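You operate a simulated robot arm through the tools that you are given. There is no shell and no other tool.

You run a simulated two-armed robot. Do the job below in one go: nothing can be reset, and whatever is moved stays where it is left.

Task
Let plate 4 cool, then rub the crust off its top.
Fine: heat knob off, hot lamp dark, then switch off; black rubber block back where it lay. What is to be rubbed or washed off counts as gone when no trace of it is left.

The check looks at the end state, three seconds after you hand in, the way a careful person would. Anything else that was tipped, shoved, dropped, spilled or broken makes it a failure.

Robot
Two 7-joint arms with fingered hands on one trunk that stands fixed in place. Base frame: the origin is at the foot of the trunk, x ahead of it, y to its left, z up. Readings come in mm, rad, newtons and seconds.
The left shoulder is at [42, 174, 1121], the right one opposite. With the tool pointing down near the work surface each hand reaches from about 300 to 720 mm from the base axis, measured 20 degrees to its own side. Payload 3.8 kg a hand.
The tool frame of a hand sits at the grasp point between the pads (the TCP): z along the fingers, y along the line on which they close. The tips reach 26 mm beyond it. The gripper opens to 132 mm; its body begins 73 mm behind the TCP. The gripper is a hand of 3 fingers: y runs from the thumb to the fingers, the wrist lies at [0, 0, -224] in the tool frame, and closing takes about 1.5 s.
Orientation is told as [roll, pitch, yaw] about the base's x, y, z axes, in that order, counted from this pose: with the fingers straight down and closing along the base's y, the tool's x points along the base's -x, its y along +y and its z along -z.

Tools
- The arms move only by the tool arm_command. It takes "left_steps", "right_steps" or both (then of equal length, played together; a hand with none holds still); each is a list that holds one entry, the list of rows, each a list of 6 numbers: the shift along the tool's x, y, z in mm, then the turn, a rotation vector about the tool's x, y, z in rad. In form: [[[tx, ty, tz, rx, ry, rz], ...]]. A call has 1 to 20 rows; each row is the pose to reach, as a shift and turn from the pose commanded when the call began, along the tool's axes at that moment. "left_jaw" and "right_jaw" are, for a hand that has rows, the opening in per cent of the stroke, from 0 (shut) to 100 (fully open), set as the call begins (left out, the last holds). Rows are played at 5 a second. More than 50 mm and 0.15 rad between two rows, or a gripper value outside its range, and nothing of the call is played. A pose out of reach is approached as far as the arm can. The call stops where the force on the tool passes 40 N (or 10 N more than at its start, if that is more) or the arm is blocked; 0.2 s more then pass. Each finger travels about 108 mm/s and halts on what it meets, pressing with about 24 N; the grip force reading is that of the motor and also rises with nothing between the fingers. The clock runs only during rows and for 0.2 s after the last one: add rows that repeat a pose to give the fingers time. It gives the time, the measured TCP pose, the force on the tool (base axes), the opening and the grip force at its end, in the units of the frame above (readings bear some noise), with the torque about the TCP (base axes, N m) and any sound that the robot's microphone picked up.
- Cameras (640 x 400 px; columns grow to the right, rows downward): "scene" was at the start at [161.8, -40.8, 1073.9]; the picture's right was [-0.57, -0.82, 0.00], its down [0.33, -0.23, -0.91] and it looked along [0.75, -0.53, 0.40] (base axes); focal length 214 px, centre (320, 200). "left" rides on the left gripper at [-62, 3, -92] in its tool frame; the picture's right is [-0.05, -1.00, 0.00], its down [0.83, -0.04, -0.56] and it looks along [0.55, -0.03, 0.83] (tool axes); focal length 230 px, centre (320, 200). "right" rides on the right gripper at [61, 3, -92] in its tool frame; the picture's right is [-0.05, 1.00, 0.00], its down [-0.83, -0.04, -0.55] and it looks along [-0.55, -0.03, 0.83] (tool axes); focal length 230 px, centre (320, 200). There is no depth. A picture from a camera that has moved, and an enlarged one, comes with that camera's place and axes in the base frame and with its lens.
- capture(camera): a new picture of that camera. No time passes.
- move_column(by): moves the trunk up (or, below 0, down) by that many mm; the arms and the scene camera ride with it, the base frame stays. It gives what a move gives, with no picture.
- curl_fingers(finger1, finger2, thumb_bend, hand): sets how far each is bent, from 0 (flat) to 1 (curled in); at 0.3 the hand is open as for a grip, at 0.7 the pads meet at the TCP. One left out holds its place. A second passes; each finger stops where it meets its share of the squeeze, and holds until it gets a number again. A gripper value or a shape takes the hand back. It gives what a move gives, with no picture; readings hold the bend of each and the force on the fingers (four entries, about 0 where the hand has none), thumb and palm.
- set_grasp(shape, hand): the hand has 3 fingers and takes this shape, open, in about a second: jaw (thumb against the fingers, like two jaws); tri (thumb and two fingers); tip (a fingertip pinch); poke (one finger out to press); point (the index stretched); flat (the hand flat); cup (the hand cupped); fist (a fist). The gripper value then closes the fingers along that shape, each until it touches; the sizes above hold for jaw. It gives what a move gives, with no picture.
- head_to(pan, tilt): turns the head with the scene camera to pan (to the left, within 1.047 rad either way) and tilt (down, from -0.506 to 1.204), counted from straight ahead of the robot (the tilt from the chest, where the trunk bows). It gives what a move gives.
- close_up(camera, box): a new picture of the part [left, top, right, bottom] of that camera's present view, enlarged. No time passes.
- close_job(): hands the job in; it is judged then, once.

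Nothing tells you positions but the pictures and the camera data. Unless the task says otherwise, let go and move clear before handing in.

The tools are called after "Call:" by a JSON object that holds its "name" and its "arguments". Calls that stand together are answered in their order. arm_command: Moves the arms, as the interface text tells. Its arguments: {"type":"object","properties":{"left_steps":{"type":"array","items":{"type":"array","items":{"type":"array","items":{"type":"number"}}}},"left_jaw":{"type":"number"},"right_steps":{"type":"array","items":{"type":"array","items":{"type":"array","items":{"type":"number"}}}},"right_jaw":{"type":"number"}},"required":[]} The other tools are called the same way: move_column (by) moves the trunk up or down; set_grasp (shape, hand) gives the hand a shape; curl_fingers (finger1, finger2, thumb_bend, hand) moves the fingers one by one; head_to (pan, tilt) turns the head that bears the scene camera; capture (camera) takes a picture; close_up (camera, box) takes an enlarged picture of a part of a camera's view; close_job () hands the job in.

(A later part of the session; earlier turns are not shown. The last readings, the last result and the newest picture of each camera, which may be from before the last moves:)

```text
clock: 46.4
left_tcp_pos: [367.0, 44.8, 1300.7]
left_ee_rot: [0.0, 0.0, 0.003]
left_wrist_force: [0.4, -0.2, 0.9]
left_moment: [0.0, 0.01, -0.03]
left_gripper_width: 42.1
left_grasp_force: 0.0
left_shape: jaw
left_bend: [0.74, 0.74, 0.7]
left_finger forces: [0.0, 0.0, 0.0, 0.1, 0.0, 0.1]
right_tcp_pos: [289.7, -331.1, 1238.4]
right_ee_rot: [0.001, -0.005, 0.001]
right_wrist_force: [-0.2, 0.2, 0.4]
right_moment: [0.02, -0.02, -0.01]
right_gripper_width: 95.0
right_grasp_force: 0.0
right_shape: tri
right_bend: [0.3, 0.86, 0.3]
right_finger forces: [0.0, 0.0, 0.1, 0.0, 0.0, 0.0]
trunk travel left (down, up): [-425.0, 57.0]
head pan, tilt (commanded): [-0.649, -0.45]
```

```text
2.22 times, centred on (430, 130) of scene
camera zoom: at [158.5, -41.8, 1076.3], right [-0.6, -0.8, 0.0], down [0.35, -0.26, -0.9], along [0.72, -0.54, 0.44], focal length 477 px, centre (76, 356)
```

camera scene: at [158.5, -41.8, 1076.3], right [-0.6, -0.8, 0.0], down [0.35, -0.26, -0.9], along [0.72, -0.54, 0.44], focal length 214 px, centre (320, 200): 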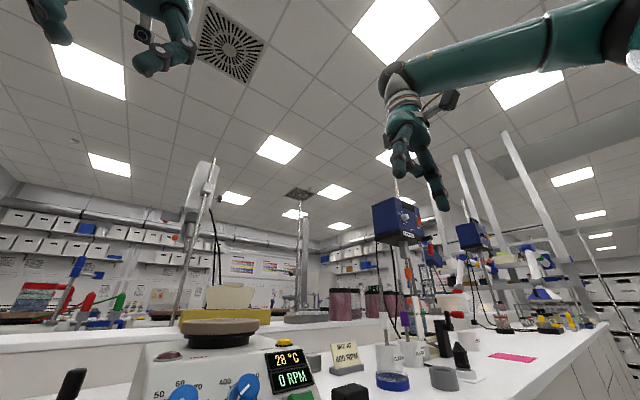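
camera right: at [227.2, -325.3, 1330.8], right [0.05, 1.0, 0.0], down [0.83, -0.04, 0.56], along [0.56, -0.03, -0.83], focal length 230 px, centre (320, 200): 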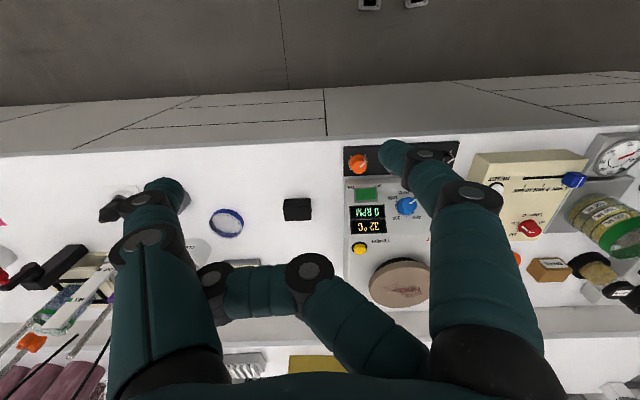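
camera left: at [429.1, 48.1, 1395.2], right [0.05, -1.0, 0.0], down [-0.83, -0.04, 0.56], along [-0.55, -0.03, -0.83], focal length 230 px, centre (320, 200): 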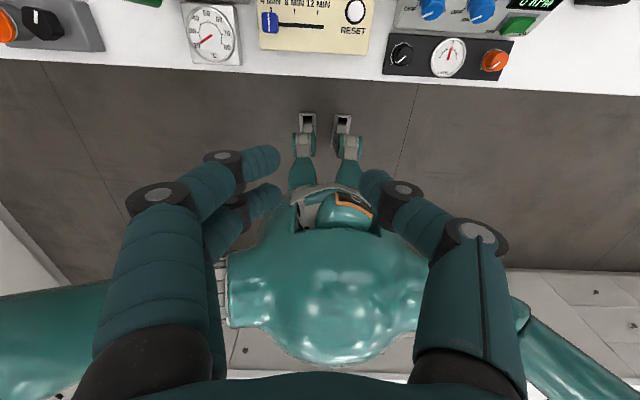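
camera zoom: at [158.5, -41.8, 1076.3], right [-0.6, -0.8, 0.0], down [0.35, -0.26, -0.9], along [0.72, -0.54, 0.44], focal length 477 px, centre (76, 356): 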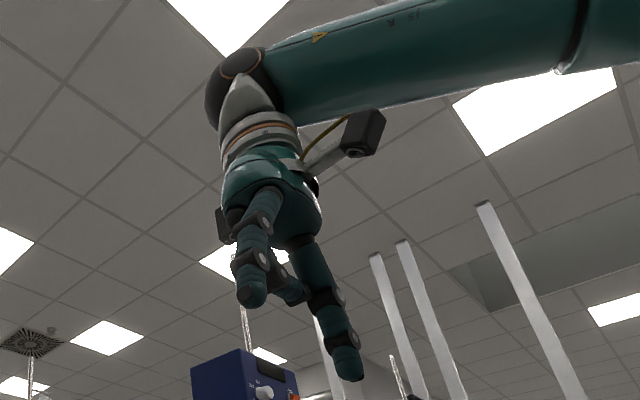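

The plate is down to 28 °C. I'll try curling the thumb fully in with finger 1 out of the way, then opening finger 2 alone.

Call:
{"name": "curl_fingers", "arguments": {"hand": "right", "thumb_bend": 1.0, "finger2": 1.0, "finger1": 0.0}}

Call:
{"name": "close_up", "arguments": {"camera": "right", "box": [120, 140, 480, 400]}}

Call:
{"name": "curl_fingers", "arguments": {"hand": "right", "finger2": 0.0}}

Call:
{"name": "close_up", "arguments": {"camera": "right", "box": [120, 140, 480, 400]}}

```text
clock: 47.4
left_tcp_pos: [368.1, 44.9, 1302.8]
left_ee_rot: [-0.001, 0.0, 0.001]
left_wrist_force: [-0.1, 0.5, -0.2]
left_moment: [0.03, 0.04, 0.02]
left_gripper_width: 41.9
left_grasp_force: 0.0
left_shape: jaw
left_bend: [0.74, 0.74, 0.7]
left_finger forces: [0.0, 0.1, 0.1, 0.0, 0.1, 0.1]
right_tcp_pos: [289.5, -328.8, 1238.5]
right_ee_rot: [-0.001, -0.003, 0.0]
right_wrist_force: [0.1, -0.3, -0.3]
right_moment: [-0.01, 0.01, 0.0]
right_gripper_width: 65.9
right_grasp_force: 0.0
right_shape: fingers
right_bend: [0.0, 1.0, 0.98]
right_finger forces: [0.1, 0.0, 0.0, 0.1, 0.0, 0.0]
trunk travel left (down, up): [-425.0, 57.0]
head pan, tilt (commanded): [-0.649, -0.45]
```

```text
1.54 times, centred on (300, 270) of right
camera zoom: at [227.2, -325.3, 1330.8], right [0.05, 1.0, 0.0], down [0.83, -0.04, 0.56], along [0.56, -0.03, -0.83], focal length 354 px, centre (351, 92)
```

zoom: 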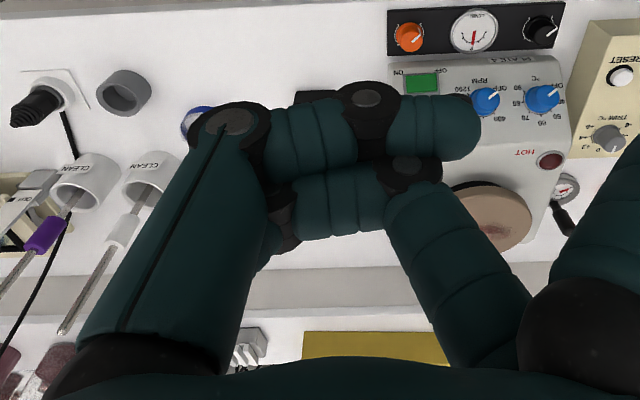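

```text
clock: 48.4
left_tcp_pos: [367.2, 45.8, 1300.2]
left_ee_rot: [-0.001, 0.002, 0.0]
left_wrist_force: [-0.7, -0.1, -0.5]
left_moment: [0.02, 0.03, 0.0]
left_gripper_width: 41.8
left_grasp_force: 0.1
left_shape: jaw
left_bend: [0.74, 0.74, 0.7]
left_finger forces: [0.0, 0.1, 0.2, 0.1, 0.0, 0.1]
right_tcp_pos: [289.1, -329.4, 1238.9]
right_ee_rot: [0.0, -0.003, 0.001]
right_wrist_force: [-0.8, 0.1, 0.0]
right_moment: [0.0, 0.0, -0.01]
right_gripper_width: 66.2
right_grasp_force: 0.1
right_shape: fingers
right_bend: [0.0, 1.0, 0.98]
right_finger forces: [0.0, 0.1, 0.1, 0.0, 0.0, 0.0]
trunk travel left (down, up): [-425.0, 57.0]
head pan, tilt (commanded): [-0.649, -0.45]
```

```text
1.54 times, centred on (300, 270) of right
camera zoom: at [227.2, -325.3, 1330.8], right [0.05, 1.0, 0.0], down [0.83, -0.04, 0.56], along [0.56, -0.03, -0.83], focal length 354 px, centre (351, 92)
```

zoom: 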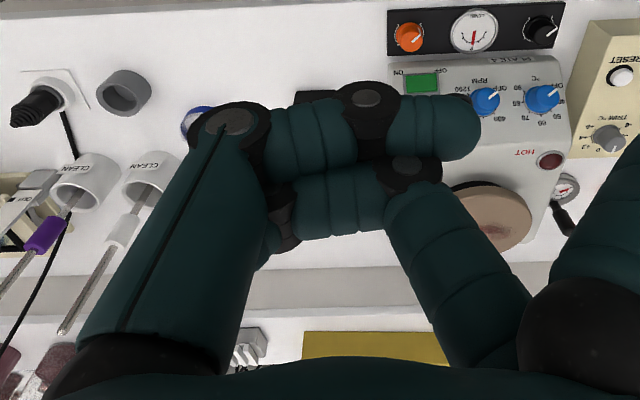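

Call:
{"name": "curl_fingers", "arguments": {"hand": "right", "thumb_bend": 0.0, "finger2": 0.0, "finger1": 0.0}}

Call:
{"name": "close_up", "arguments": {"camera": "right", "box": [60, 140, 420, 400]}}

Call:
{"name": "curl_fingers", "arguments": {"hand": "right", "thumb_bend": 0.0, "finger2": 1.0, "finger1": 0.0}}

Call:
{"name": "close_up", "arguments": {"camera": "right", "box": [60, 140, 420, 400]}}

```text
clock: 49.4
left_tcp_pos: [367.9, 44.0, 1301.7]
left_ee_rot: [-0.001, 0.001, 0.001]
left_wrist_force: [-0.2, 0.3, 1.0]
left_moment: [0.0, 0.03, 0.0]
left_gripper_width: 42.2
left_grasp_force: 0.0
left_shape: jaw
left_bend: [0.74, 0.74, 0.7]
left_finger forces: [0.0, 0.0, 0.0, 0.0, 0.0, 0.1]
right_tcp_pos: [289.4, -330.1, 1239.0]
right_ee_rot: [0.0, -0.004, 0.001]
right_wrist_force: [-0.1, 0.2, -0.1]
right_moment: [-0.02, 0.01, -0.01]
right_gripper_width: 179.5
right_grasp_force: 0.2
right_shape: fingers
right_bend: [0.0, 0.83, 0.1]
right_finger forces: [0.0, 0.0, 0.1, 0.1, 0.0, 0.0]
trunk travel left (down, up): [-425.0, 57.0]
head pan, tilt (commanded): [-0.649, -0.45]
```

```text
1.54 times, centred on (240, 270) of right
camera zoom: at [227.2, -325.3, 1330.8], right [0.05, 1.0, 0.0], down [0.83, -0.04, 0.56], along [0.56, -0.03, -0.83], focal length 354 px, centre (443, 92)
```

zoom: 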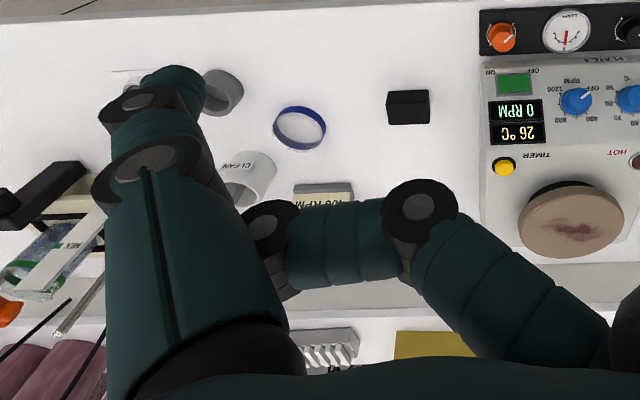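

```text
clock: 50.4
left_tcp_pos: [367.3, 45.6, 1302.1]
left_ee_rot: [0.0, -0.002, 0.002]
left_wrist_force: [0.1, 0.9, -0.3]
left_moment: [-0.01, 0.01, 0.02]
left_gripper_width: 41.8
left_grasp_force: 0.1
left_shape: jaw
left_bend: [0.74, 0.74, 0.7]
left_finger forces: [0.0, 0.0, 0.0, 0.0, 0.0, 0.0]
right_tcp_pos: [289.0, -330.4, 1238.4]
right_ee_rot: [-0.001, -0.001, -0.001]
right_wrist_force: [-0.2, 0.3, -0.5]
right_moment: [0.01, -0.01, 0.04]
right_gripper_width: 177.3
right_grasp_force: 0.0
right_shape: fingers
right_bend: [0.0, 0.86, 0.14]
right_finger forces: [0.0, 0.0, 0.0, 0.1, 0.1, 0.0]
trunk travel left (down, up): [-425.0, 57.0]
head pan, tilt (commanded): [-0.649, -0.45]
```

```text
1.54 times, centred on (240, 270) of right
camera zoom: at [227.2, -325.3, 1330.8], right [0.05, 1.0, 0.0], down [0.83, -0.04, 0.56], along [0.56, -0.03, -0.83], focal length 354 px, centre (443, 92)
```

zoom: 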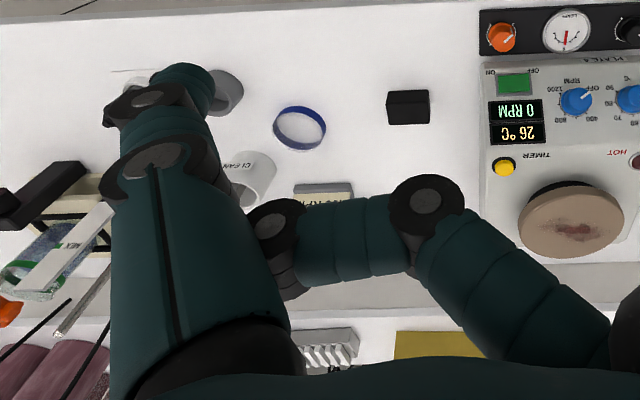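

Call:
{"name": "set_grasp", "arguments": {"shape": "flat", "hand": "right"}}

Call:
{"name": "close_up", "arguments": {"camera": "right", "box": [60, 140, 420, 400]}}

Call:
{"name": "set_grasp", "arguments": {"shape": "cup", "hand": "right"}}

Call:
{"name": "close_up", "arguments": {"camera": "right", "box": [60, 140, 420, 400]}}

```text
clock: 51.3
left_tcp_pos: [366.2, 44.4, 1301.7]
left_ee_rot: [0.0, 0.0, 0.001]
left_wrist_force: [-0.1, -0.9, 0.4]
left_moment: [-0.03, 0.02, -0.02]
left_gripper_width: 42.1
left_grasp_force: 0.0
left_shape: jaw
left_bend: [0.74, 0.74, 0.7]
left_finger forces: [0.1, 0.1, 0.0, 0.0, 0.0, 0.0]
right_tcp_pos: [289.0, -331.3, 1238.7]
right_ee_rot: [0.0, -0.004, 0.0]
right_wrist_force: [0.0, 0.0, -0.1]
right_moment: [-0.03, -0.01, 0.01]
right_gripper_width: 0.0
right_grasp_force: 0.1
right_shape: flat
right_bend: [0.03, 0.21, 0.16]
right_finger forces: [0.1, 0.0, 0.0, 0.0, 0.0, 0.0]
trunk travel left (down, up): [-425.0, 57.0]
head pan, tilt (commanded): [-0.649, -0.45]
```

```text
1.54 times, centred on (240, 270) of right
camera zoom: at [227.2, -325.3, 1330.8], right [0.05, 1.0, 0.0], down [0.83, -0.04, 0.56], along [0.56, -0.03, -0.83], focal length 354 px, centre (443, 92)
```

zoom: 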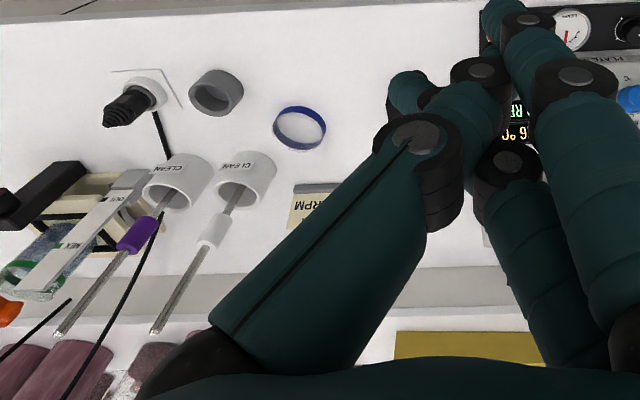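

```text
clock: 52.2
left_tcp_pos: [368.7, 43.7, 1302.4]
left_ee_rot: [0.001, 0.001, 0.002]
left_wrist_force: [0.1, -0.5, -0.1]
left_moment: [0.02, -0.04, -0.01]
left_gripper_width: 42.1
left_grasp_force: 0.0
left_shape: jaw
left_bend: [0.74, 0.74, 0.7]
left_finger forces: [0.1, 0.0, 0.0, 0.0, 0.0, 0.1]
right_tcp_pos: [288.6, -328.5, 1239.0]
right_ee_rot: [0.001, -0.003, 0.0]
right_wrist_force: [0.2, -0.1, 0.4]
right_moment: [0.04, -0.01, 0.01]
right_gripper_width: 45.6
right_grasp_force: 0.1
right_shape: cup
right_bend: [0.0, 0.11, 0.23]
right_finger forces: [0.0, 0.1, 0.0, 0.0, 0.0, 0.0]
trunk travel left (down, up): [-425.0, 57.0]
head pan, tilt (commanded): [-0.649, -0.45]
```

```text
1.54 times, centred on (240, 270) of right
camera zoom: at [227.2, -325.3, 1330.8], right [0.05, 1.0, 0.0], down [0.83, -0.04, 0.56], along [0.56, -0.03, -0.83], focal length 354 px, centre (443, 92)
```

zoom: 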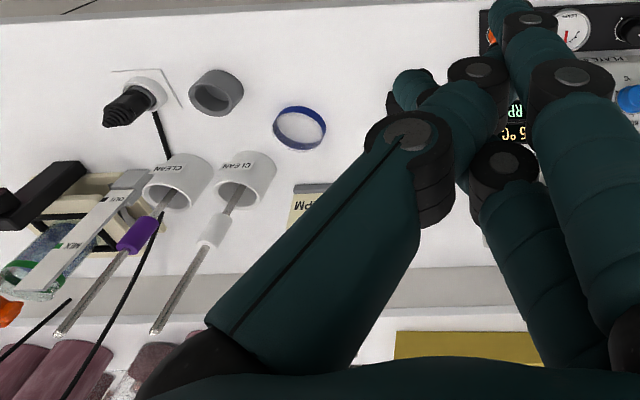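

The flat shape freed finger 2 (its bend is now 0.1–0.2). Back to jaw to confirm all fingers move freely.

Call:
{"name": "set_grasp", "arguments": {"shape": "jaw", "hand": "right"}}

Call:
{"name": "capture", "arguments": {"camera": "right"}}

```text
clock: 53.1
left_tcp_pos: [368.1, 45.3, 1301.5]
left_ee_rot: [0.0, 0.0, 0.004]
left_wrist_force: [0.7, 0.2, -1.6]
left_moment: [0.0, -0.01, 0.01]
left_gripper_width: 41.8
left_grasp_force: 0.0
left_shape: jaw
left_bend: [0.74, 0.74, 0.7]
left_finger forces: [0.1, 0.0, 0.0, 0.0, 0.0, 0.1]
right_tcp_pos: [288.8, -329.8, 1238.5]
right_ee_rot: [0.001, -0.005, 0.001]
right_wrist_force: [0.7, -0.4, -0.1]
right_moment: [0.0, 0.01, -0.04]
right_gripper_width: 131.9
right_grasp_force: 0.0
right_shape: jaw
right_bend: [0.3, 0.3, 0.3]
right_finger forces: [0.0, 0.0, 0.0, 0.0, 0.1, 0.1]
trunk travel left (down, up): [-425.0, 57.0]
head pan, tilt (commanded): [-0.649, -0.45]
```

```text
taken
camera right: at [227.2, -325.3, 1330.8], right [0.05, 1.0, 0.0], down [0.83, -0.04, 0.56], along [0.56, -0.03, -0.83], focal length 230 px, centre (320, 200)
```

right: 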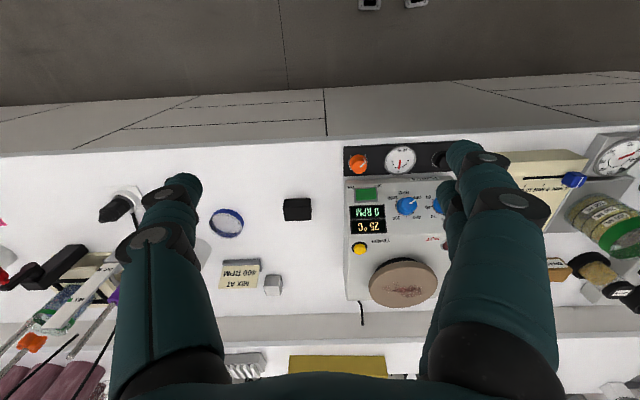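

All fingers are free again and the plate reads 25 °C, lamp dark. Now I pinch the right hand shut and bring it, tilted, in front of the switch's raised OFF half.

Call:
{"name": "arm_command", "arguments": {"right_steps": [[[-19, 14, 29, 0, -0.071, 0], [-39, 29, 58, 0, -0.143, 0], [-58, 43, 88, 0, -0.214, 0], [-78, 57, 117, 0, -0.286, 0], [-98, 72, 146, 0, -0.357, 0], [-117, 86, 175, 0, -0.429, 0], [-137, 100, 205, 0, -0.5, 0], [-137, 100, 205, 0, -0.5, 0]]], "right_jaw": 0}}

Call:
{"name": "head_to", "arguments": {"pan": -0.4, "tilt": 0.2}}

Call:
{"name": "capture", "arguments": {"camera": "right"}}

Call:
{"name": "close_up", "arguments": {"camera": "scene", "box": [240, 80, 460, 240]}}

```text
clock: 54.9
left_tcp_pos: [366.8, 44.8, 1302.2]
left_ee_rot: [-0.001, 0.002, 0.001]
left_wrist_force: [-0.7, 1.0, 0.4]
left_moment: [0.03, -0.01, 0.04]
left_gripper_width: 42.1
left_grasp_force: 0.1
left_shape: jaw
left_bend: [0.74, 0.74, 0.7]
left_finger forces: [0.1, 0.1, 0.0, 0.0, 0.1, 0.0]
right_tcp_pos: [424.4, -228.6, 1031.7]
right_ee_rot: [0.003, -0.504, 0.0]
right_wrist_force: [-0.8, -0.9, -0.7]
right_moment: [0.02, 0.02, 0.02]
right_gripper_width: 0.0
right_grasp_force: 24.2
right_shape: jaw
right_bend: [0.63, 0.63, 0.66]
right_finger forces: [0.0, 0.1, 0.1, 0.0, 0.1, 0.0]
trunk travel left (down, up): [-425.0, 57.0]
head pan, tilt (commanded): [-0.649, -0.45]
```

```text
clock: 55.9
left_tcp_pos: [367.0, 44.8, 1301.6]
left_ee_rot: [0.001, -0.001, 0.002]
left_wrist_force: [0.9, -0.1, -0.4]
left_moment: [0.0, -0.01, -0.03]
left_gripper_width: 41.8
left_grasp_force: 0.0
left_shape: jaw
left_bend: [0.74, 0.74, 0.7]
left_finger forces: [0.0, 0.0, 0.1, 0.1, 0.0, 0.0]
right_tcp_pos: [424.0, -229.5, 1032.8]
right_ee_rot: [0.0, -0.503, 0.0]
right_wrist_force: [0.6, -1.4, 0.1]
right_moment: [0.03, 0.0, -0.01]
right_gripper_width: 0.1
right_grasp_force: 24.1
right_shape: jaw
right_bend: [0.63, 0.63, 0.66]
right_finger forces: [0.0, 0.0, 0.0, 0.0, 0.1, 0.0]
trunk travel left (down, up): [-425.0, 57.0]
head pan, tilt (commanded): [-0.4, 0.201]
```

```text
taken
camera right: at [326.0, -225.0, 1084.1], right [0.05, 1.0, 0.03], down [0.46, -0.04, 0.89], along [0.89, -0.03, -0.46], focal length 230 px, centre (320, 200)
```

right: 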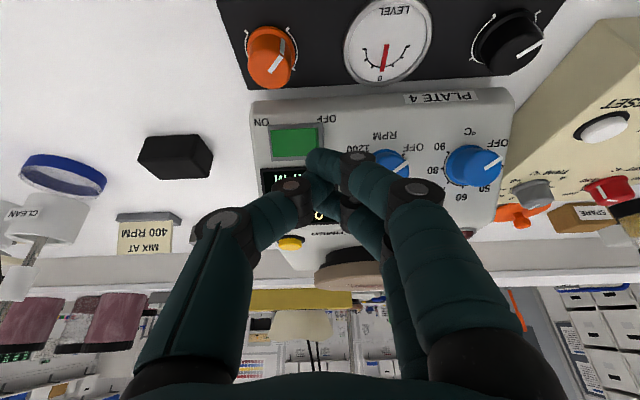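

```text
2.50 times, centred on (350, 160) of scene
camera zoom: at [188.5, -35.6, 1021.2], right [-0.39, -0.92, 0.0], down [-0.18, 0.08, -0.98], along [0.9, -0.38, -0.2], focal length 536 px, centre (245, 300)
```

zoom: 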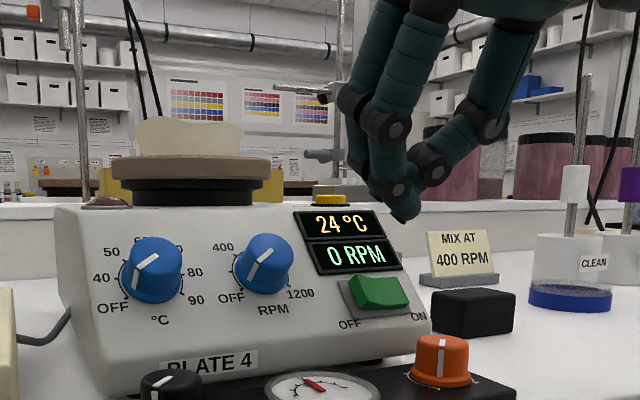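

The pinched tips line up with the switch; I'll shift 8 mm to the right so they land on the OFF half and approach close.

Call:
{"name": "arm_command", "arguments": {"right_steps": [[[0, -8, 0, 0, 0, 0], [0, -8, 20, 0, 0, 0], [0, -8, 40, 0, 0, 0], [0, -8, 48, 0, 0, 0], [0, -8, 48, 0, 0, 0]]]}}

Call:
{"name": "close_up", "arguments": {"camera": "right", "box": [200, 60, 440, 240]}}

Call:
{"name": "close_up", "arguments": {"camera": "scene", "box": [310, 120, 430, 230]}}

```text
clock: 57.1
left_tcp_pos: [366.8, 44.5, 1302.5]
left_ee_rot: [0.0, -0.001, 0.002]
left_wrist_force: [-0.3, 0.7, 0.4]
left_moment: [0.0, 0.03, 0.02]
left_gripper_width: 41.9
left_grasp_force: 0.1
left_shape: jaw
left_bend: [0.74, 0.74, 0.7]
left_finger forces: [0.1, 0.0, 0.0, 0.1, 0.0, 0.0]
right_tcp_pos: [447.1, -237.8, 990.6]
right_ee_rot: [-0.001, -0.502, 0.001]
right_wrist_force: [0.2, -0.4, 0.0]
right_moment: [0.03, 0.01, -0.01]
right_gripper_width: 0.0
right_grasp_force: 24.2
right_shape: jaw
right_bend: [0.63, 0.63, 0.66]
right_finger forces: [0.0, 0.0, 0.0, 0.0, 0.0, 0.0]
trunk travel left (down, up): [-425.0, 57.0]
head pan, tilt (commanded): [-0.4, 0.201]
```

```text
2.22 times, centred on (320, 150) of right
camera zoom: at [348.8, -233.9, 1041.7], right [0.05, 1.0, 0.03], down [0.46, -0.04, 0.89], along [0.89, -0.03, -0.46], focal length 511 px, centre (320, 311)
```

zoom: 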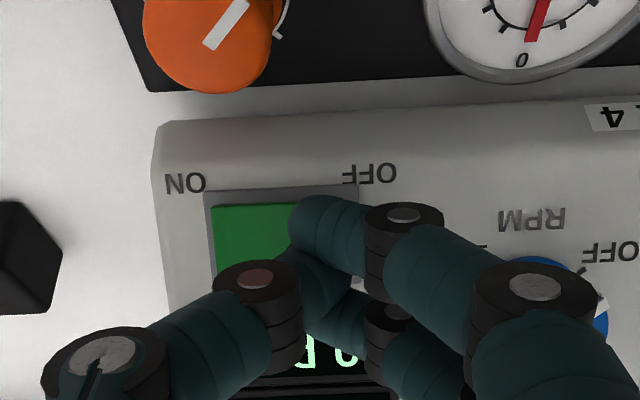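

```text
3.64 times, centred on (370, 175) of scene
camera zoom: at [188.5, -35.6, 1021.2], right [-0.39, -0.92, 0.0], down [-0.18, 0.08, -0.98], along [0.9, -0.38, -0.2], focal length 780 px, centre (138, 291)
```

zoom: 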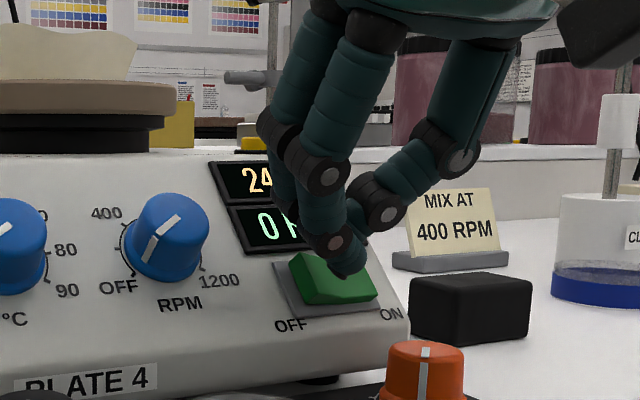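

The tips hover about 10 mm above the OFF half. I press slowly in small steps along the tool axis and watch the force and sound.

Call:
{"name": "arm_command", "arguments": {"right_steps": [[[2, 0, 2, 0, 0, 0], [2, 0, 4, 0, 0, 0], [2, 0, 6, 0, 0, 0], [2, 0, 8, 0, 0, 0], [2, 0, 10, 0, 0, 0]]]}}

Call:
{"name": "close_up", "arguments": {"camera": "right", "box": [200, 60, 440, 240]}}

Call:
{"name": "close_up", "arguments": {"camera": "scene", "box": [310, 120, 430, 230]}}

```text
clock: 58.3
left_tcp_pos: [366.6, 45.1, 1302.6]
left_ee_rot: [0.0, -0.001, 0.002]
left_wrist_force: [-0.4, -0.8, 0.0]
left_moment: [0.0, 0.01, 0.04]
left_gripper_width: 42.1
left_grasp_force: 0.0
left_shape: jaw
left_bend: [0.74, 0.74, 0.7]
left_finger forces: [0.0, 0.0, 0.1, 0.1, 0.0, 0.0]
right_tcp_pos: [451.3, -238.7, 981.8]
right_ee_rot: [0.0, -0.502, 0.001]
right_wrist_force: [0.6, 0.4, 0.2]
right_moment: [-0.03, 0.0, 0.0]
right_gripper_width: 0.0
right_grasp_force: 24.6
right_shape: jaw
right_bend: [0.63, 0.64, 0.66]
right_finger forces: [0.0, 0.0, 0.1, 0.0, 0.0, 0.1]
trunk travel left (down, up): [-425.0, 57.0]
head pan, tilt (commanded): [-0.4, 0.201]
```

```text
2.22 times, centred on (320, 150) of right
camera zoom: at [352.1, -234.2, 1033.1], right [0.05, 1.0, 0.03], down [0.46, -0.04, 0.89], along [0.89, -0.03, -0.46], focal length 511 px, centre (320, 311)
```

zoom: 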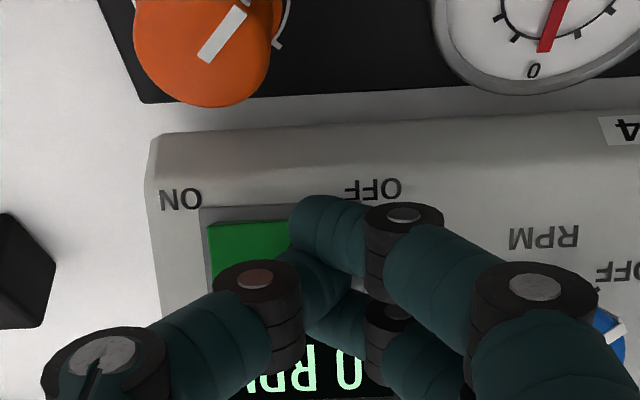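

```text
3.64 times, centred on (370, 175) of scene
camera zoom: at [188.6, -35.6, 1021.1], right [-0.39, -0.92, 0.0], down [-0.18, 0.08, -0.98], along [0.9, -0.38, -0.2], focal length 780 px, centre (138, 291)
```

zoom: 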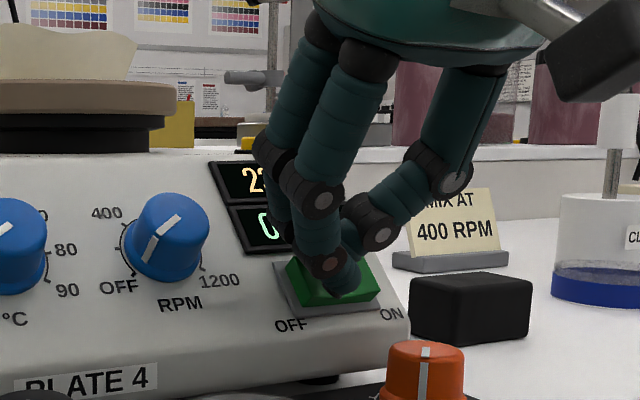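

No contact yet; by the geometry the tips are just above the OFF half. I keep pressing slowly.

Call:
{"name": "arm_command", "arguments": {"right_steps": [[[0, 0, 2, 0, 0, 0], [0, 0, 4, 0, 0, 0], [0, 0, 6, 0, 0, 0], [0, 0, 8, 0, 0, 0]]]}}

Call:
{"name": "close_up", "arguments": {"camera": "right", "box": [200, 60, 440, 240]}}

Call:
{"name": "close_up", "arguments": {"camera": "scene", "box": [310, 120, 430, 230]}}

```text
clock: 59.3
left_tcp_pos: [364.7, 46.6, 1303.5]
left_ee_rot: [-0.002, -0.003, 0.001]
left_wrist_force: [-0.2, 0.3, -0.2]
left_moment: [0.0, 0.02, -0.01]
left_gripper_width: 42.0
left_grasp_force: 0.1
left_shape: jaw
left_bend: [0.74, 0.74, 0.7]
left_finger forces: [0.0, 0.0, 0.0, 0.1, 0.1, 0.1]
right_tcp_pos: [452.5, -235.5, 977.9]
right_ee_rot: [0.002, -0.509, 0.002]
right_wrist_force: [-11.2, 6.1, 16.7]
right_moment: [0.04, -0.23, 0.17]
right_gripper_width: 0.1
right_grasp_force: 24.0
right_shape: jaw
right_bend: [0.63, 0.69, 0.67]
right_finger forces: [0.0, 31.3, 0.0, 0.0, 0.1, 0.0]
trunk travel left (down, up): [-425.0, 57.0]
head pan, tilt (commanded): [-0.4, 0.201]
```

```text
2.22 times, centred on (320, 150) of right
camera zoom: at [354.5, -231.0, 1028.1], right [0.04, 1.0, 0.03], down [0.46, -0.04, 0.89], along [0.89, -0.03, -0.46], focal length 511 px, centre (320, 311)
```

zoom: 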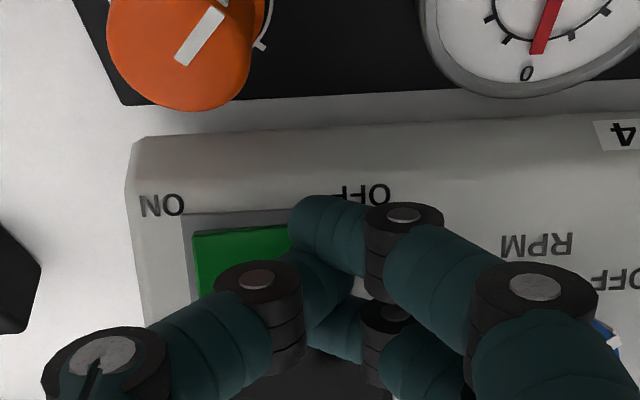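

```text
3.64 times, centred on (370, 175) of scene
camera zoom: at [186.6, -34.5, 1021.8], right [-0.39, -0.92, 0.0], down [-0.18, 0.08, -0.98], along [0.9, -0.38, -0.2], focal length 780 px, centre (138, 291)
```

zoom: 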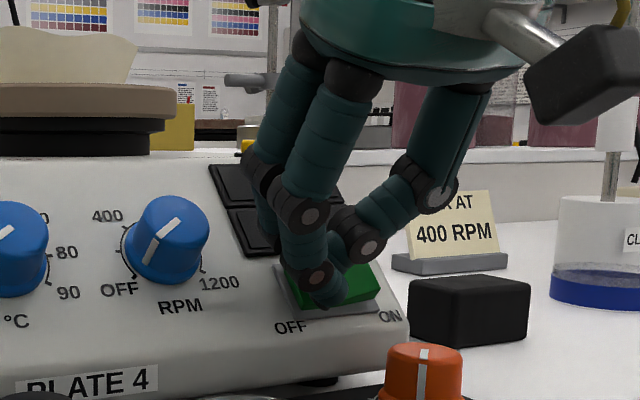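

The displays have gone dark, so the switch has toggled OFF. I back off straight out at once.

Call:
{"name": "arm_command", "arguments": {"right_steps": [[[0, 0, -10, 0, 0, 0], [0, 0, -30, 0, 0, 0], [0, 0, -60, 0, 0, 0], [0, 0, -85, 0, 0, 0], [0, 0, -85, 0, 0, 0]]]}}

Call:
{"name": "capture", "arguments": {"camera": "right"}}

Call:
{"name": "close_up", "arguments": {"camera": "scene", "box": [200, 60, 460, 260]}}

Call:
{"name": "close_up", "arguments": {"camera": "scene", "box": [330, 150, 440, 230]}}

```text
clock: 60.5
left_tcp_pos: [367.4, 45.2, 1301.3]
left_ee_rot: [0.0, 0.0, 0.002]
left_wrist_force: [0.0, -0.4, 0.1]
left_moment: [-0.01, 0.01, -0.02]
left_gripper_width: 42.1
left_grasp_force: 0.0
left_shape: jaw
left_bend: [0.74, 0.74, 0.7]
left_finger forces: [0.0, 0.1, 0.0, 0.1, 0.0, 0.1]
right_tcp_pos: [415.0, -236.7, 1047.1]
right_ee_rot: [-0.001, -0.503, 0.001]
right_wrist_force: [0.5, -0.4, 0.8]
right_moment: [-0.01, 0.0, 0.0]
right_gripper_width: 0.1
right_grasp_force: 24.4
right_shape: jaw
right_bend: [0.63, 0.66, 0.67]
right_finger forces: [0.0, 0.0, 0.1, 0.0, 0.0, 0.1]
trunk travel left (down, up): [-425.0, 57.0]
head pan, tilt (commanded): [-0.4, 0.201]
```

```text
taken
camera right: at [316.1, -231.8, 1098.2], right [0.05, 1.0, 0.03], down [0.46, -0.04, 0.89], along [0.89, -0.03, -0.46], focal length 230 px, centre (320, 200)
```

right: 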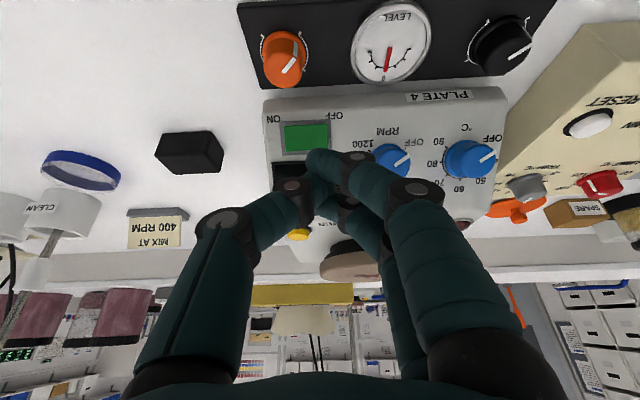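

```text
2.00 times, centred on (330, 160) of scene
camera zoom: at [188.8, -35.6, 1021.0], right [-0.39, -0.92, 0.0], down [-0.18, 0.08, -0.98], along [0.9, -0.38, -0.2], focal length 429 px, centre (300, 280)
```

zoom: 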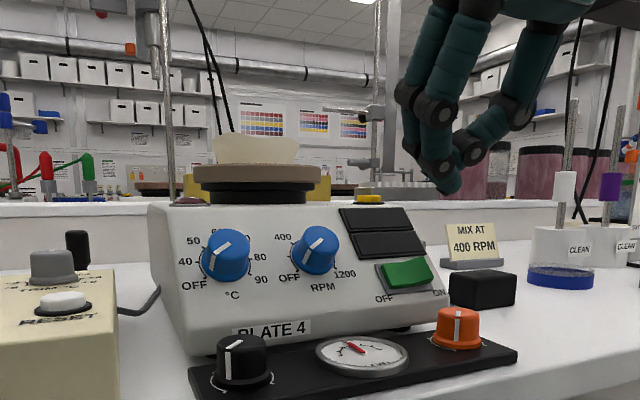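

```text
5.00 times, centred on (385, 190) of scene
camera zoom: at [188.8, -35.6, 1021.0], right [-0.39, -0.92, 0.0], down [-0.18, 0.08, -0.98], along [0.9, -0.38, -0.2], focal length 1072 px, centre (-5, 250)
```

zoom: 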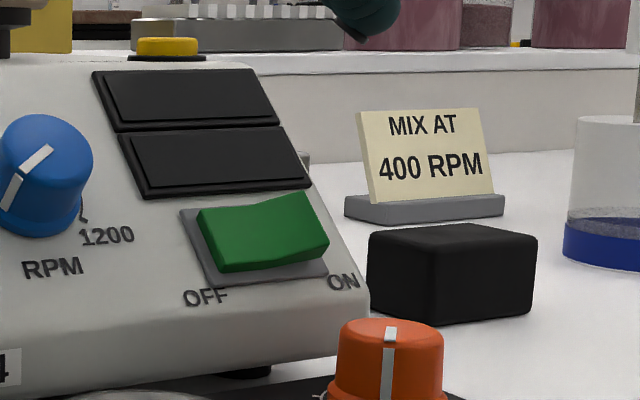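

Switch is off, displays dark, lamp dark, heat knob OFF. Next I raise the trunk for better reach and view, then bring the right hand open above the black rubber block.

Call:
{"name": "move_column", "arguments": {"by": 55}}

Call:
{"name": "arm_command", "arguments": {"right_steps": [[[-11, -26, 15, 0, 0.05, 0], [-22, -52, 35, 0, 0.1, 0], [-33, -78, 55, 0, 0.15, 0], [-44, -104, 75, 0, 0.2, 0], [-55, -130, 97, 0, 0.25, 0], [-65, -157, 120, 0, 0.303, 0], [-65, -157, 120, 0, 0.303, 0]]], "right_jaw": 80}}

Call:
{"name": "capture", "arguments": {"camera": "right"}}

Call:
{"name": "capture", "arguments": {"camera": "scene"}}

```text
clock: 61.5
left_tcp_pos: [369.9, 45.5, 1353.4]
left_ee_rot: [0.0, 0.005, 0.0]
left_wrist_force: [0.6, 0.1, -1.2]
left_moment: [0.01, 0.02, 0.02]
left_gripper_width: 42.0
left_grasp_force: 0.0
left_shape: jaw
left_bend: [0.74, 0.74, 0.7]
left_finger forces: [0.0, 0.1, 0.0, 0.0, 0.1, 0.1]
right_tcp_pos: [415.9, -237.6, 1103.4]
right_ee_rot: [0.0, -0.5, 0.002]
right_wrist_force: [0.6, 0.1, -0.1]
right_moment: [-0.01, 0.01, 0.02]
right_gripper_width: 0.1
right_grasp_force: 23.8
right_shape: jaw
right_bend: [0.63, 0.66, 0.67]
right_finger forces: [0.1, 0.1, 0.0, 0.1, 0.0, 0.0]
trunk travel left (down, up): [-480.0, 2.0]
head pan, tilt (commanded): [-0.4, 0.201]
```

```text
clock: 63.1
left_tcp_pos: [367.4, 46.5, 1356.1]
left_ee_rot: [0.0, -0.002, 0.004]
left_wrist_force: [-0.4, 0.1, 0.2]
left_moment: [0.0, -0.04, 0.0]
left_gripper_width: 41.6
left_grasp_force: 0.1
left_shape: jaw
left_bend: [0.74, 0.74, 0.7]
left_finger forces: [0.1, 0.0, 0.0, 0.0, 0.0, 0.0]
right_tcp_pos: [529.2, -396.7, 1029.8]
right_ee_rot: [0.0, -0.202, 0.001]
right_wrist_force: [0.5, 0.2, -0.2]
right_moment: [0.01, -0.04, 0.02]
right_gripper_width: 105.5
right_grasp_force: 0.1
right_shape: jaw
right_bend: [0.59, 0.59, 0.56]
right_finger forces: [0.1, 0.0, 0.1, 0.1, 0.0, 0.1]
trunk travel left (down, up): [-480.0, 2.0]
head pan, tilt (commanded): [-0.4, 0.201]
```

```text
taken
camera right: at [449.5, -392.0, 1107.7], right [0.05, 1.0, 0.01], down [0.7, -0.04, 0.71], along [0.71, -0.03, -0.7], focal length 230 px, centre (320, 200)
```

right: 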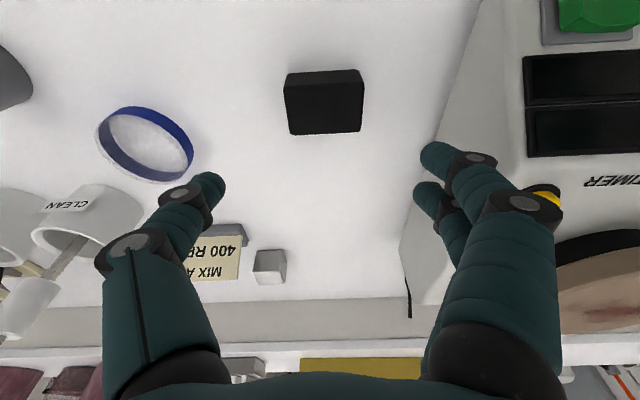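

```text
taken
camera scene: at [193.6, -35.1, 1098.1], right [-0.39, -0.92, 0.0], down [-0.18, 0.08, -0.98], along [0.9, -0.38, -0.2], focal length 214 px, centre (320, 200)
```

scene: 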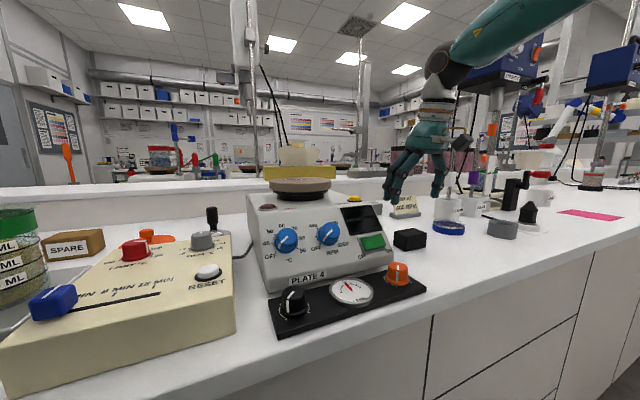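

Call:
{"name": "close_up", "arguments": {"camera": "right", "box": [260, 50, 390, 150]}}

```text
4.00 times, centred on (325, 100) of right
camera zoom: at [449.5, -392.0, 1107.7], right [0.05, 1.0, 0.01], down [0.7, -0.04, 0.71], along [0.71, -0.03, -0.7], focal length 920 px, centre (300, 600)
```

zoom: 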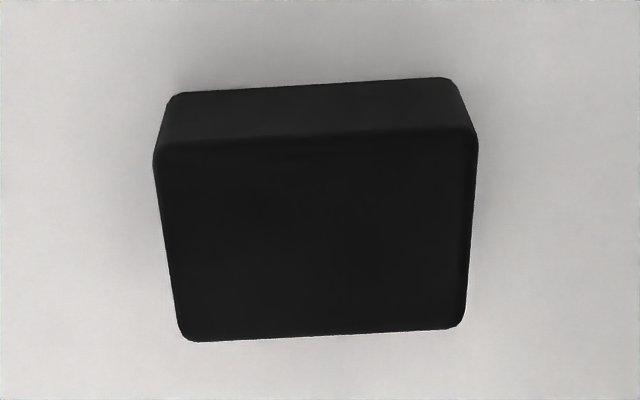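

The block's centre is at about (531, -391), 60 × 39 mm and about 30 mm high, square to the base. I lower the open hand around it in two stages.

Call:
{"name": "arm_command", "arguments": {"right_steps": [[[8, 4, 35, 0, 0, 0], [15, 4, 68, 0, 0, 0], [15, 4, 68, 0, 0, 0]]]}}

Call:
{"name": "capture", "arguments": {"camera": "right"}}

Call:
{"name": "close_up", "arguments": {"camera": "scene", "box": [340, 140, 480, 260]}}

```text
clock: 63.9
left_tcp_pos: [367.5, 44.5, 1355.1]
left_ee_rot: [0.001, 0.001, 0.001]
left_wrist_force: [-0.3, -0.3, -0.6]
left_moment: [0.03, 0.0, 0.01]
left_gripper_width: 42.1
left_grasp_force: 0.1
left_shape: jaw
left_bend: [0.74, 0.74, 0.7]
left_finger forces: [0.1, 0.0, 0.0, 0.1, 0.0, 0.0]
right_tcp_pos: [525.8, -392.9, 958.8]
right_ee_rot: [0.0, -0.204, 0.002]
right_wrist_force: [0.1, 0.6, -0.1]
right_moment: [0.01, 0.0, -0.01]
right_gripper_width: 105.5
right_grasp_force: 0.0
right_shape: jaw
right_bend: [0.59, 0.59, 0.56]
right_finger forces: [0.0, 0.0, 0.0, 0.0, 0.0, 0.0]
trunk travel left (down, up): [-480.0, 2.0]
head pan, tilt (commanded): [-0.4, 0.201]
```

```text
taken
camera right: at [447.2, -388.2, 1037.0], right [0.05, 1.0, 0.01], down [0.7, -0.04, 0.71], along [0.71, -0.03, -0.7], focal length 230 px, centre (320, 200)
```

right: 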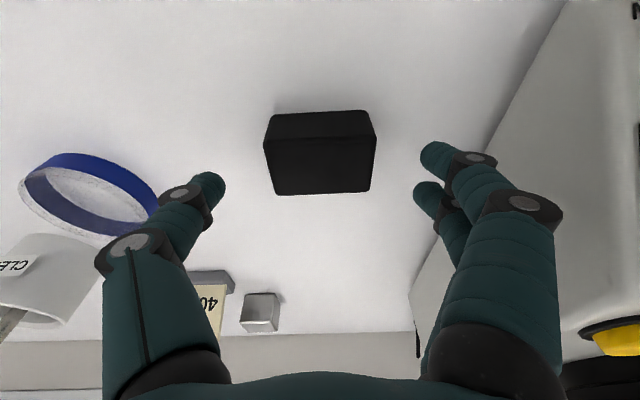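

```text
3.33 times, centred on (410, 200) of scene
camera zoom: at [193.9, -35.4, 1098.0], right [-0.39, -0.92, 0.0], down [-0.18, 0.08, -0.98], along [0.9, -0.38, -0.2], focal length 715 px, centre (20, 200)
```

zoom: 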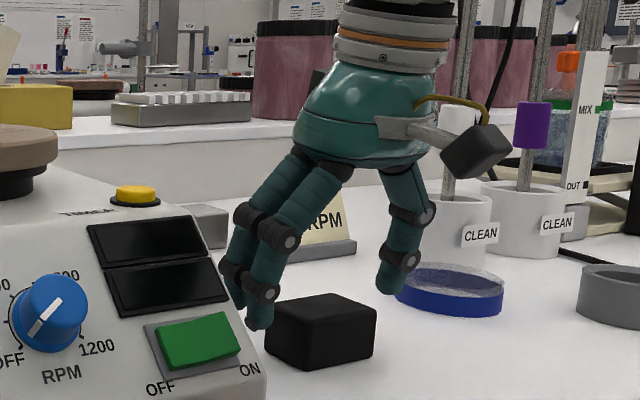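

The block sits centred between the fingers. I lower the rest of the way and close.

Call:
{"name": "arm_command", "arguments": {"right_steps": [[[2, 0, 13, 0, 0, 0], [4, 0, 25, 0, 0, 0], [4, 0, 25, 0, 0, 0]]]}}

Call:
{"name": "capture", "arguments": {"camera": "right"}}

Call:
{"name": "arm_command", "arguments": {"right_steps": [[[0, 0, 0, 0, 0, 0], [0, 0, 0, 0, 0, 0], [0, 0, 0, 0, 0, 0], [0, 0, 0, 0, 0, 0], [0, 0, 0, 0, 0, 0]]], "right_jaw": 15}}

Call:
{"name": "capture", "arguments": {"camera": "right"}}

Call:
{"name": "close_up", "arguments": {"camera": "scene", "box": [340, 140, 480, 260]}}

```text
clock: 64.7
left_tcp_pos: [368.7, 44.2, 1355.7]
left_ee_rot: [0.002, 0.0, 0.002]
left_wrist_force: [-0.9, 0.2, 0.1]
left_moment: [-0.02, -0.01, -0.03]
left_gripper_width: 41.8
left_grasp_force: 0.0
left_shape: jaw
left_bend: [0.74, 0.74, 0.7]
left_finger forces: [0.0, 0.1, 0.0, 0.0, 0.1, 0.1]
right_tcp_pos: [516.4, -393.5, 940.7]
right_ee_rot: [0.002, -0.202, 0.0]
right_wrist_force: [0.4, 0.5, 0.5]
right_moment: [0.0, 0.0, 0.01]
right_gripper_width: 105.5
right_grasp_force: 0.0
right_shape: jaw
right_bend: [0.59, 0.59, 0.56]
right_finger forces: [0.0, 0.0, 0.0, 0.1, 0.0, 0.0]
right hand out of reach, approached as far as the arm can: row 1, 2, 3
trunk travel left (down, up): [-480.0, 2.0]
head pan, tilt (commanded): [-0.4, 0.201]
```

```text
taken
camera right: at [437.7, -389.6, 1018.2], right [0.05, 1.0, 0.01], down [0.7, -0.04, 0.71], along [0.71, -0.03, -0.7], focal length 230 px, centre (320, 200)
```

right: 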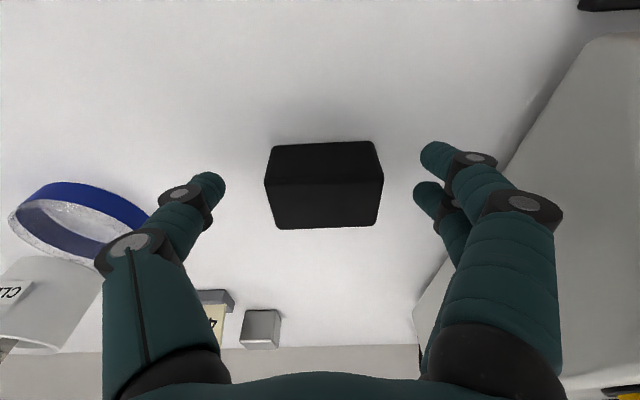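

```text
clock: 65.9
left_tcp_pos: [367.7, 44.3, 1355.0]
left_ee_rot: [-0.001, -0.001, 0.002]
left_wrist_force: [0.2, -0.1, -0.7]
left_moment: [-0.02, 0.0, -0.01]
left_gripper_width: 42.1
left_grasp_force: 0.2
left_shape: jaw
left_bend: [0.74, 0.74, 0.7]
left_finger forces: [0.0, 0.1, 0.0, 0.1, 0.0, 0.1]
right_tcp_pos: [516.2, -393.8, 940.2]
right_ee_rot: [0.0, -0.2, -0.001]
right_wrist_force: [0.3, 0.4, -0.5]
right_moment: [0.01, 0.04, 0.01]
right_gripper_width: 53.6
right_grasp_force: 23.9
right_shape: jaw
right_bend: [0.73, 0.73, 0.7]
right_finger forces: [10.9, 10.9, 0.0, 0.1, 21.8, 0.1]
trunk travel left (down, up): [-480.0, 2.0]
head pan, tilt (commanded): [-0.4, 0.201]
```

```text
taken
camera right: at [437.8, -389.7, 1018.2], right [0.05, 1.0, 0.01], down [0.7, -0.04, 0.71], along [0.71, -0.03, -0.7], focal length 230 px, centre (320, 200)
```

right: 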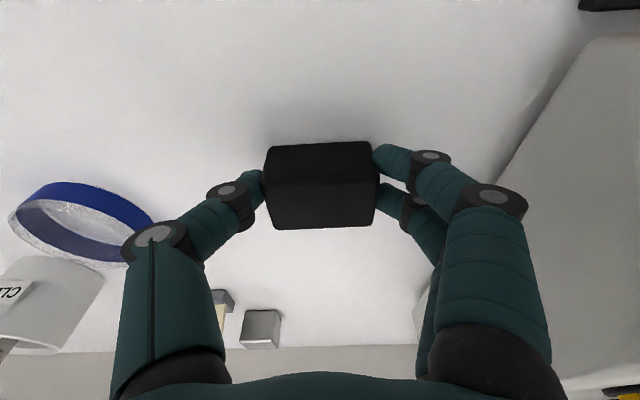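

```text
3.33 times, centred on (410, 200) of scene
camera zoom: at [194.1, -35.6, 1097.9], right [-0.39, -0.92, 0.0], down [-0.18, 0.08, -0.98], along [0.9, -0.38, -0.2], focal length 715 px, centre (20, 200)
```

zoom: 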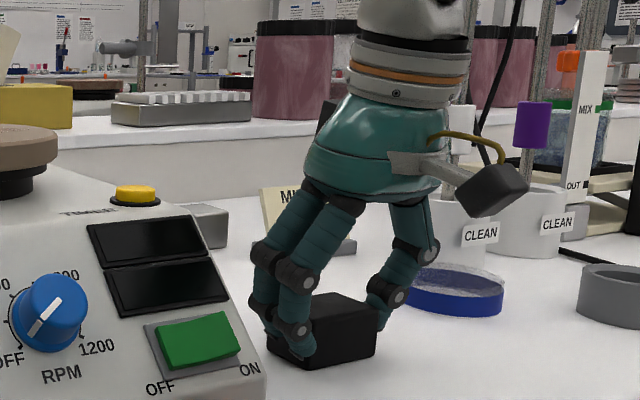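

The raised trunk put this pose just out of reach, so the grip is about 12 mm too far forward on the block. I'll let go, lift, lower the trunk back and grip again properly.

Call:
{"name": "arm_command", "arguments": {"right_steps": [[[0, 0, 0, 0, 0, 0], [0, 0, 0, 0, 0, 0], [0, 0, 0, 0, 0, 0], [-6, 0, -30, 0, 0, 0], [-13, 0, -65, 0, 0, 0], [-20, 0, -98, 0, 0, 0], [-20, 0, -98, 0, 0, 0]]], "right_jaw": 80}}

Call:
{"name": "move_column", "arguments": {"by": -55}}

Call:
{"name": "capture", "arguments": {"camera": "right"}}

Call:
{"name": "close_up", "arguments": {"camera": "right", "box": [240, 60, 400, 190]}}

```text
clock: 67.5
left_tcp_pos: [368.9, 45.6, 1354.4]
left_ee_rot: [0.0, 0.001, 0.003]
left_wrist_force: [-0.2, 0.1, -0.1]
left_moment: [0.01, 0.0, 0.0]
left_gripper_width: 41.9
left_grasp_force: 0.1
left_shape: jaw
left_bend: [0.74, 0.74, 0.7]
left_finger forces: [0.0, 0.0, 0.1, 0.0, 0.0, 0.1]
right_tcp_pos: [517.3, -394.2, 1039.5]
right_ee_rot: [0.001, -0.199, 0.0]
right_wrist_force: [-0.6, 0.0, -0.9]
right_moment: [0.01, -0.03, 0.02]
right_gripper_width: 105.3
right_grasp_force: 0.1
right_shape: jaw
right_bend: [0.59, 0.59, 0.56]
right_finger forces: [0.0, 0.0, 0.0, 0.0, 0.0, 0.1]
trunk travel left (down, up): [-480.0, 2.0]
head pan, tilt (commanded): [-0.4, 0.201]
```

```text
clock: 68.4
left_tcp_pos: [366.8, 46.0, 1301.0]
left_ee_rot: [0.001, -0.002, 0.002]
left_wrist_force: [0.3, -0.4, -0.2]
left_moment: [-0.01, 0.0, -0.01]
left_gripper_width: 41.8
left_grasp_force: 0.0
left_shape: jaw
left_bend: [0.74, 0.74, 0.7]
left_finger forces: [0.0, 0.1, 0.1, 0.0, 0.0, 0.0]
right_tcp_pos: [517.1, -393.7, 986.4]
right_ee_rot: [0.001, -0.202, 0.0]
right_wrist_force: [0.6, 0.6, -0.2]
right_moment: [0.01, 0.01, -0.01]
right_gripper_width: 105.2
right_grasp_force: 0.2
right_shape: jaw
right_bend: [0.59, 0.59, 0.56]
right_finger forces: [0.0, 0.0, 0.1, 0.0, 0.1, 0.0]
trunk travel left (down, up): [-425.0, 57.0]
head pan, tilt (commanded): [-0.4, 0.201]
```

```text
taken
camera right: at [437.7, -389.0, 1064.7], right [0.05, 1.0, 0.01], down [0.7, -0.04, 0.71], along [0.71, -0.03, -0.7], focal length 230 px, centre (320, 200)
```

right: 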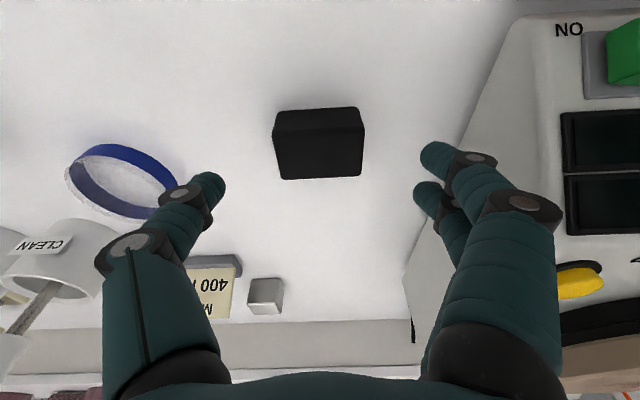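

```text
3.08 times, centred on (320, 125) of right
camera zoom: at [437.7, -389.0, 1064.7], right [0.05, 1.0, 0.01], down [0.7, -0.04, 0.71], along [0.71, -0.03, -0.7], focal length 708 px, centre (320, 431)
```

zoom: 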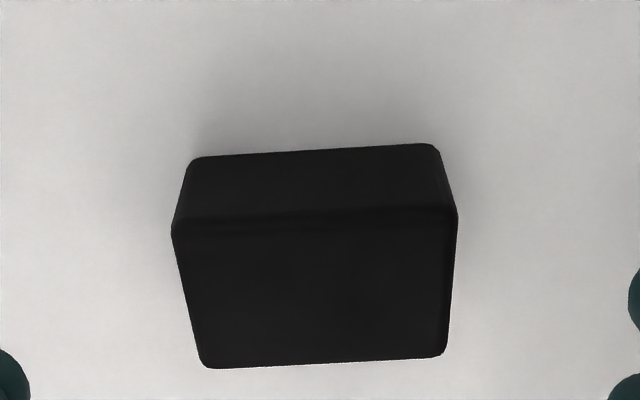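

Call:
{"name": "arm_command", "arguments": {"right_steps": [[[0, 1, 27, 0, 0, 0], [0, 1, 54, 0, 0, 0], [0, 1, 54, 0, 0, 0]]]}}

Call:
{"name": "capture", "arguments": {"camera": "right"}}

```text
clock: 69.2
left_tcp_pos: [368.2, 46.2, 1301.1]
left_ee_rot: [0.0, 0.0, 0.001]
left_wrist_force: [-0.5, -0.7, 0.0]
left_moment: [-0.01, 0.0, 0.01]
left_gripper_width: 41.7
left_grasp_force: 0.1
left_shape: jaw
left_bend: [0.74, 0.74, 0.7]
left_finger forces: [0.0, 0.0, 0.1, 0.0, 0.0, 0.0]
right_tcp_pos: [526.1, -394.4, 932.6]
right_ee_rot: [-0.001, -0.201, -0.001]
right_wrist_force: [0.8, -0.1, 0.6]
right_moment: [-0.01, 0.02, 0.0]
right_gripper_width: 105.2
right_grasp_force: 0.0
right_shape: jaw
right_bend: [0.59, 0.59, 0.56]
right_finger forces: [0.0, 0.0, 0.0, 0.1, 0.0, 0.0]
trunk travel left (down, up): [-425.0, 57.0]
head pan, tilt (commanded): [-0.4, 0.201]
```

```text
taken
camera right: at [447.6, -388.6, 1010.9], right [0.05, 1.0, 0.01], down [0.7, -0.04, 0.71], along [0.71, -0.03, -0.7], focal length 230 px, centre (320, 200)
```

right: 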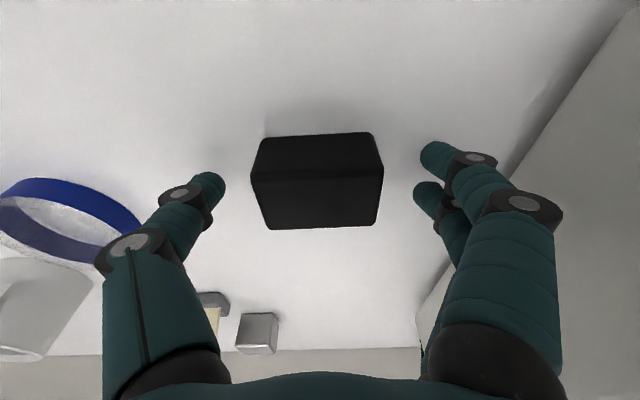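

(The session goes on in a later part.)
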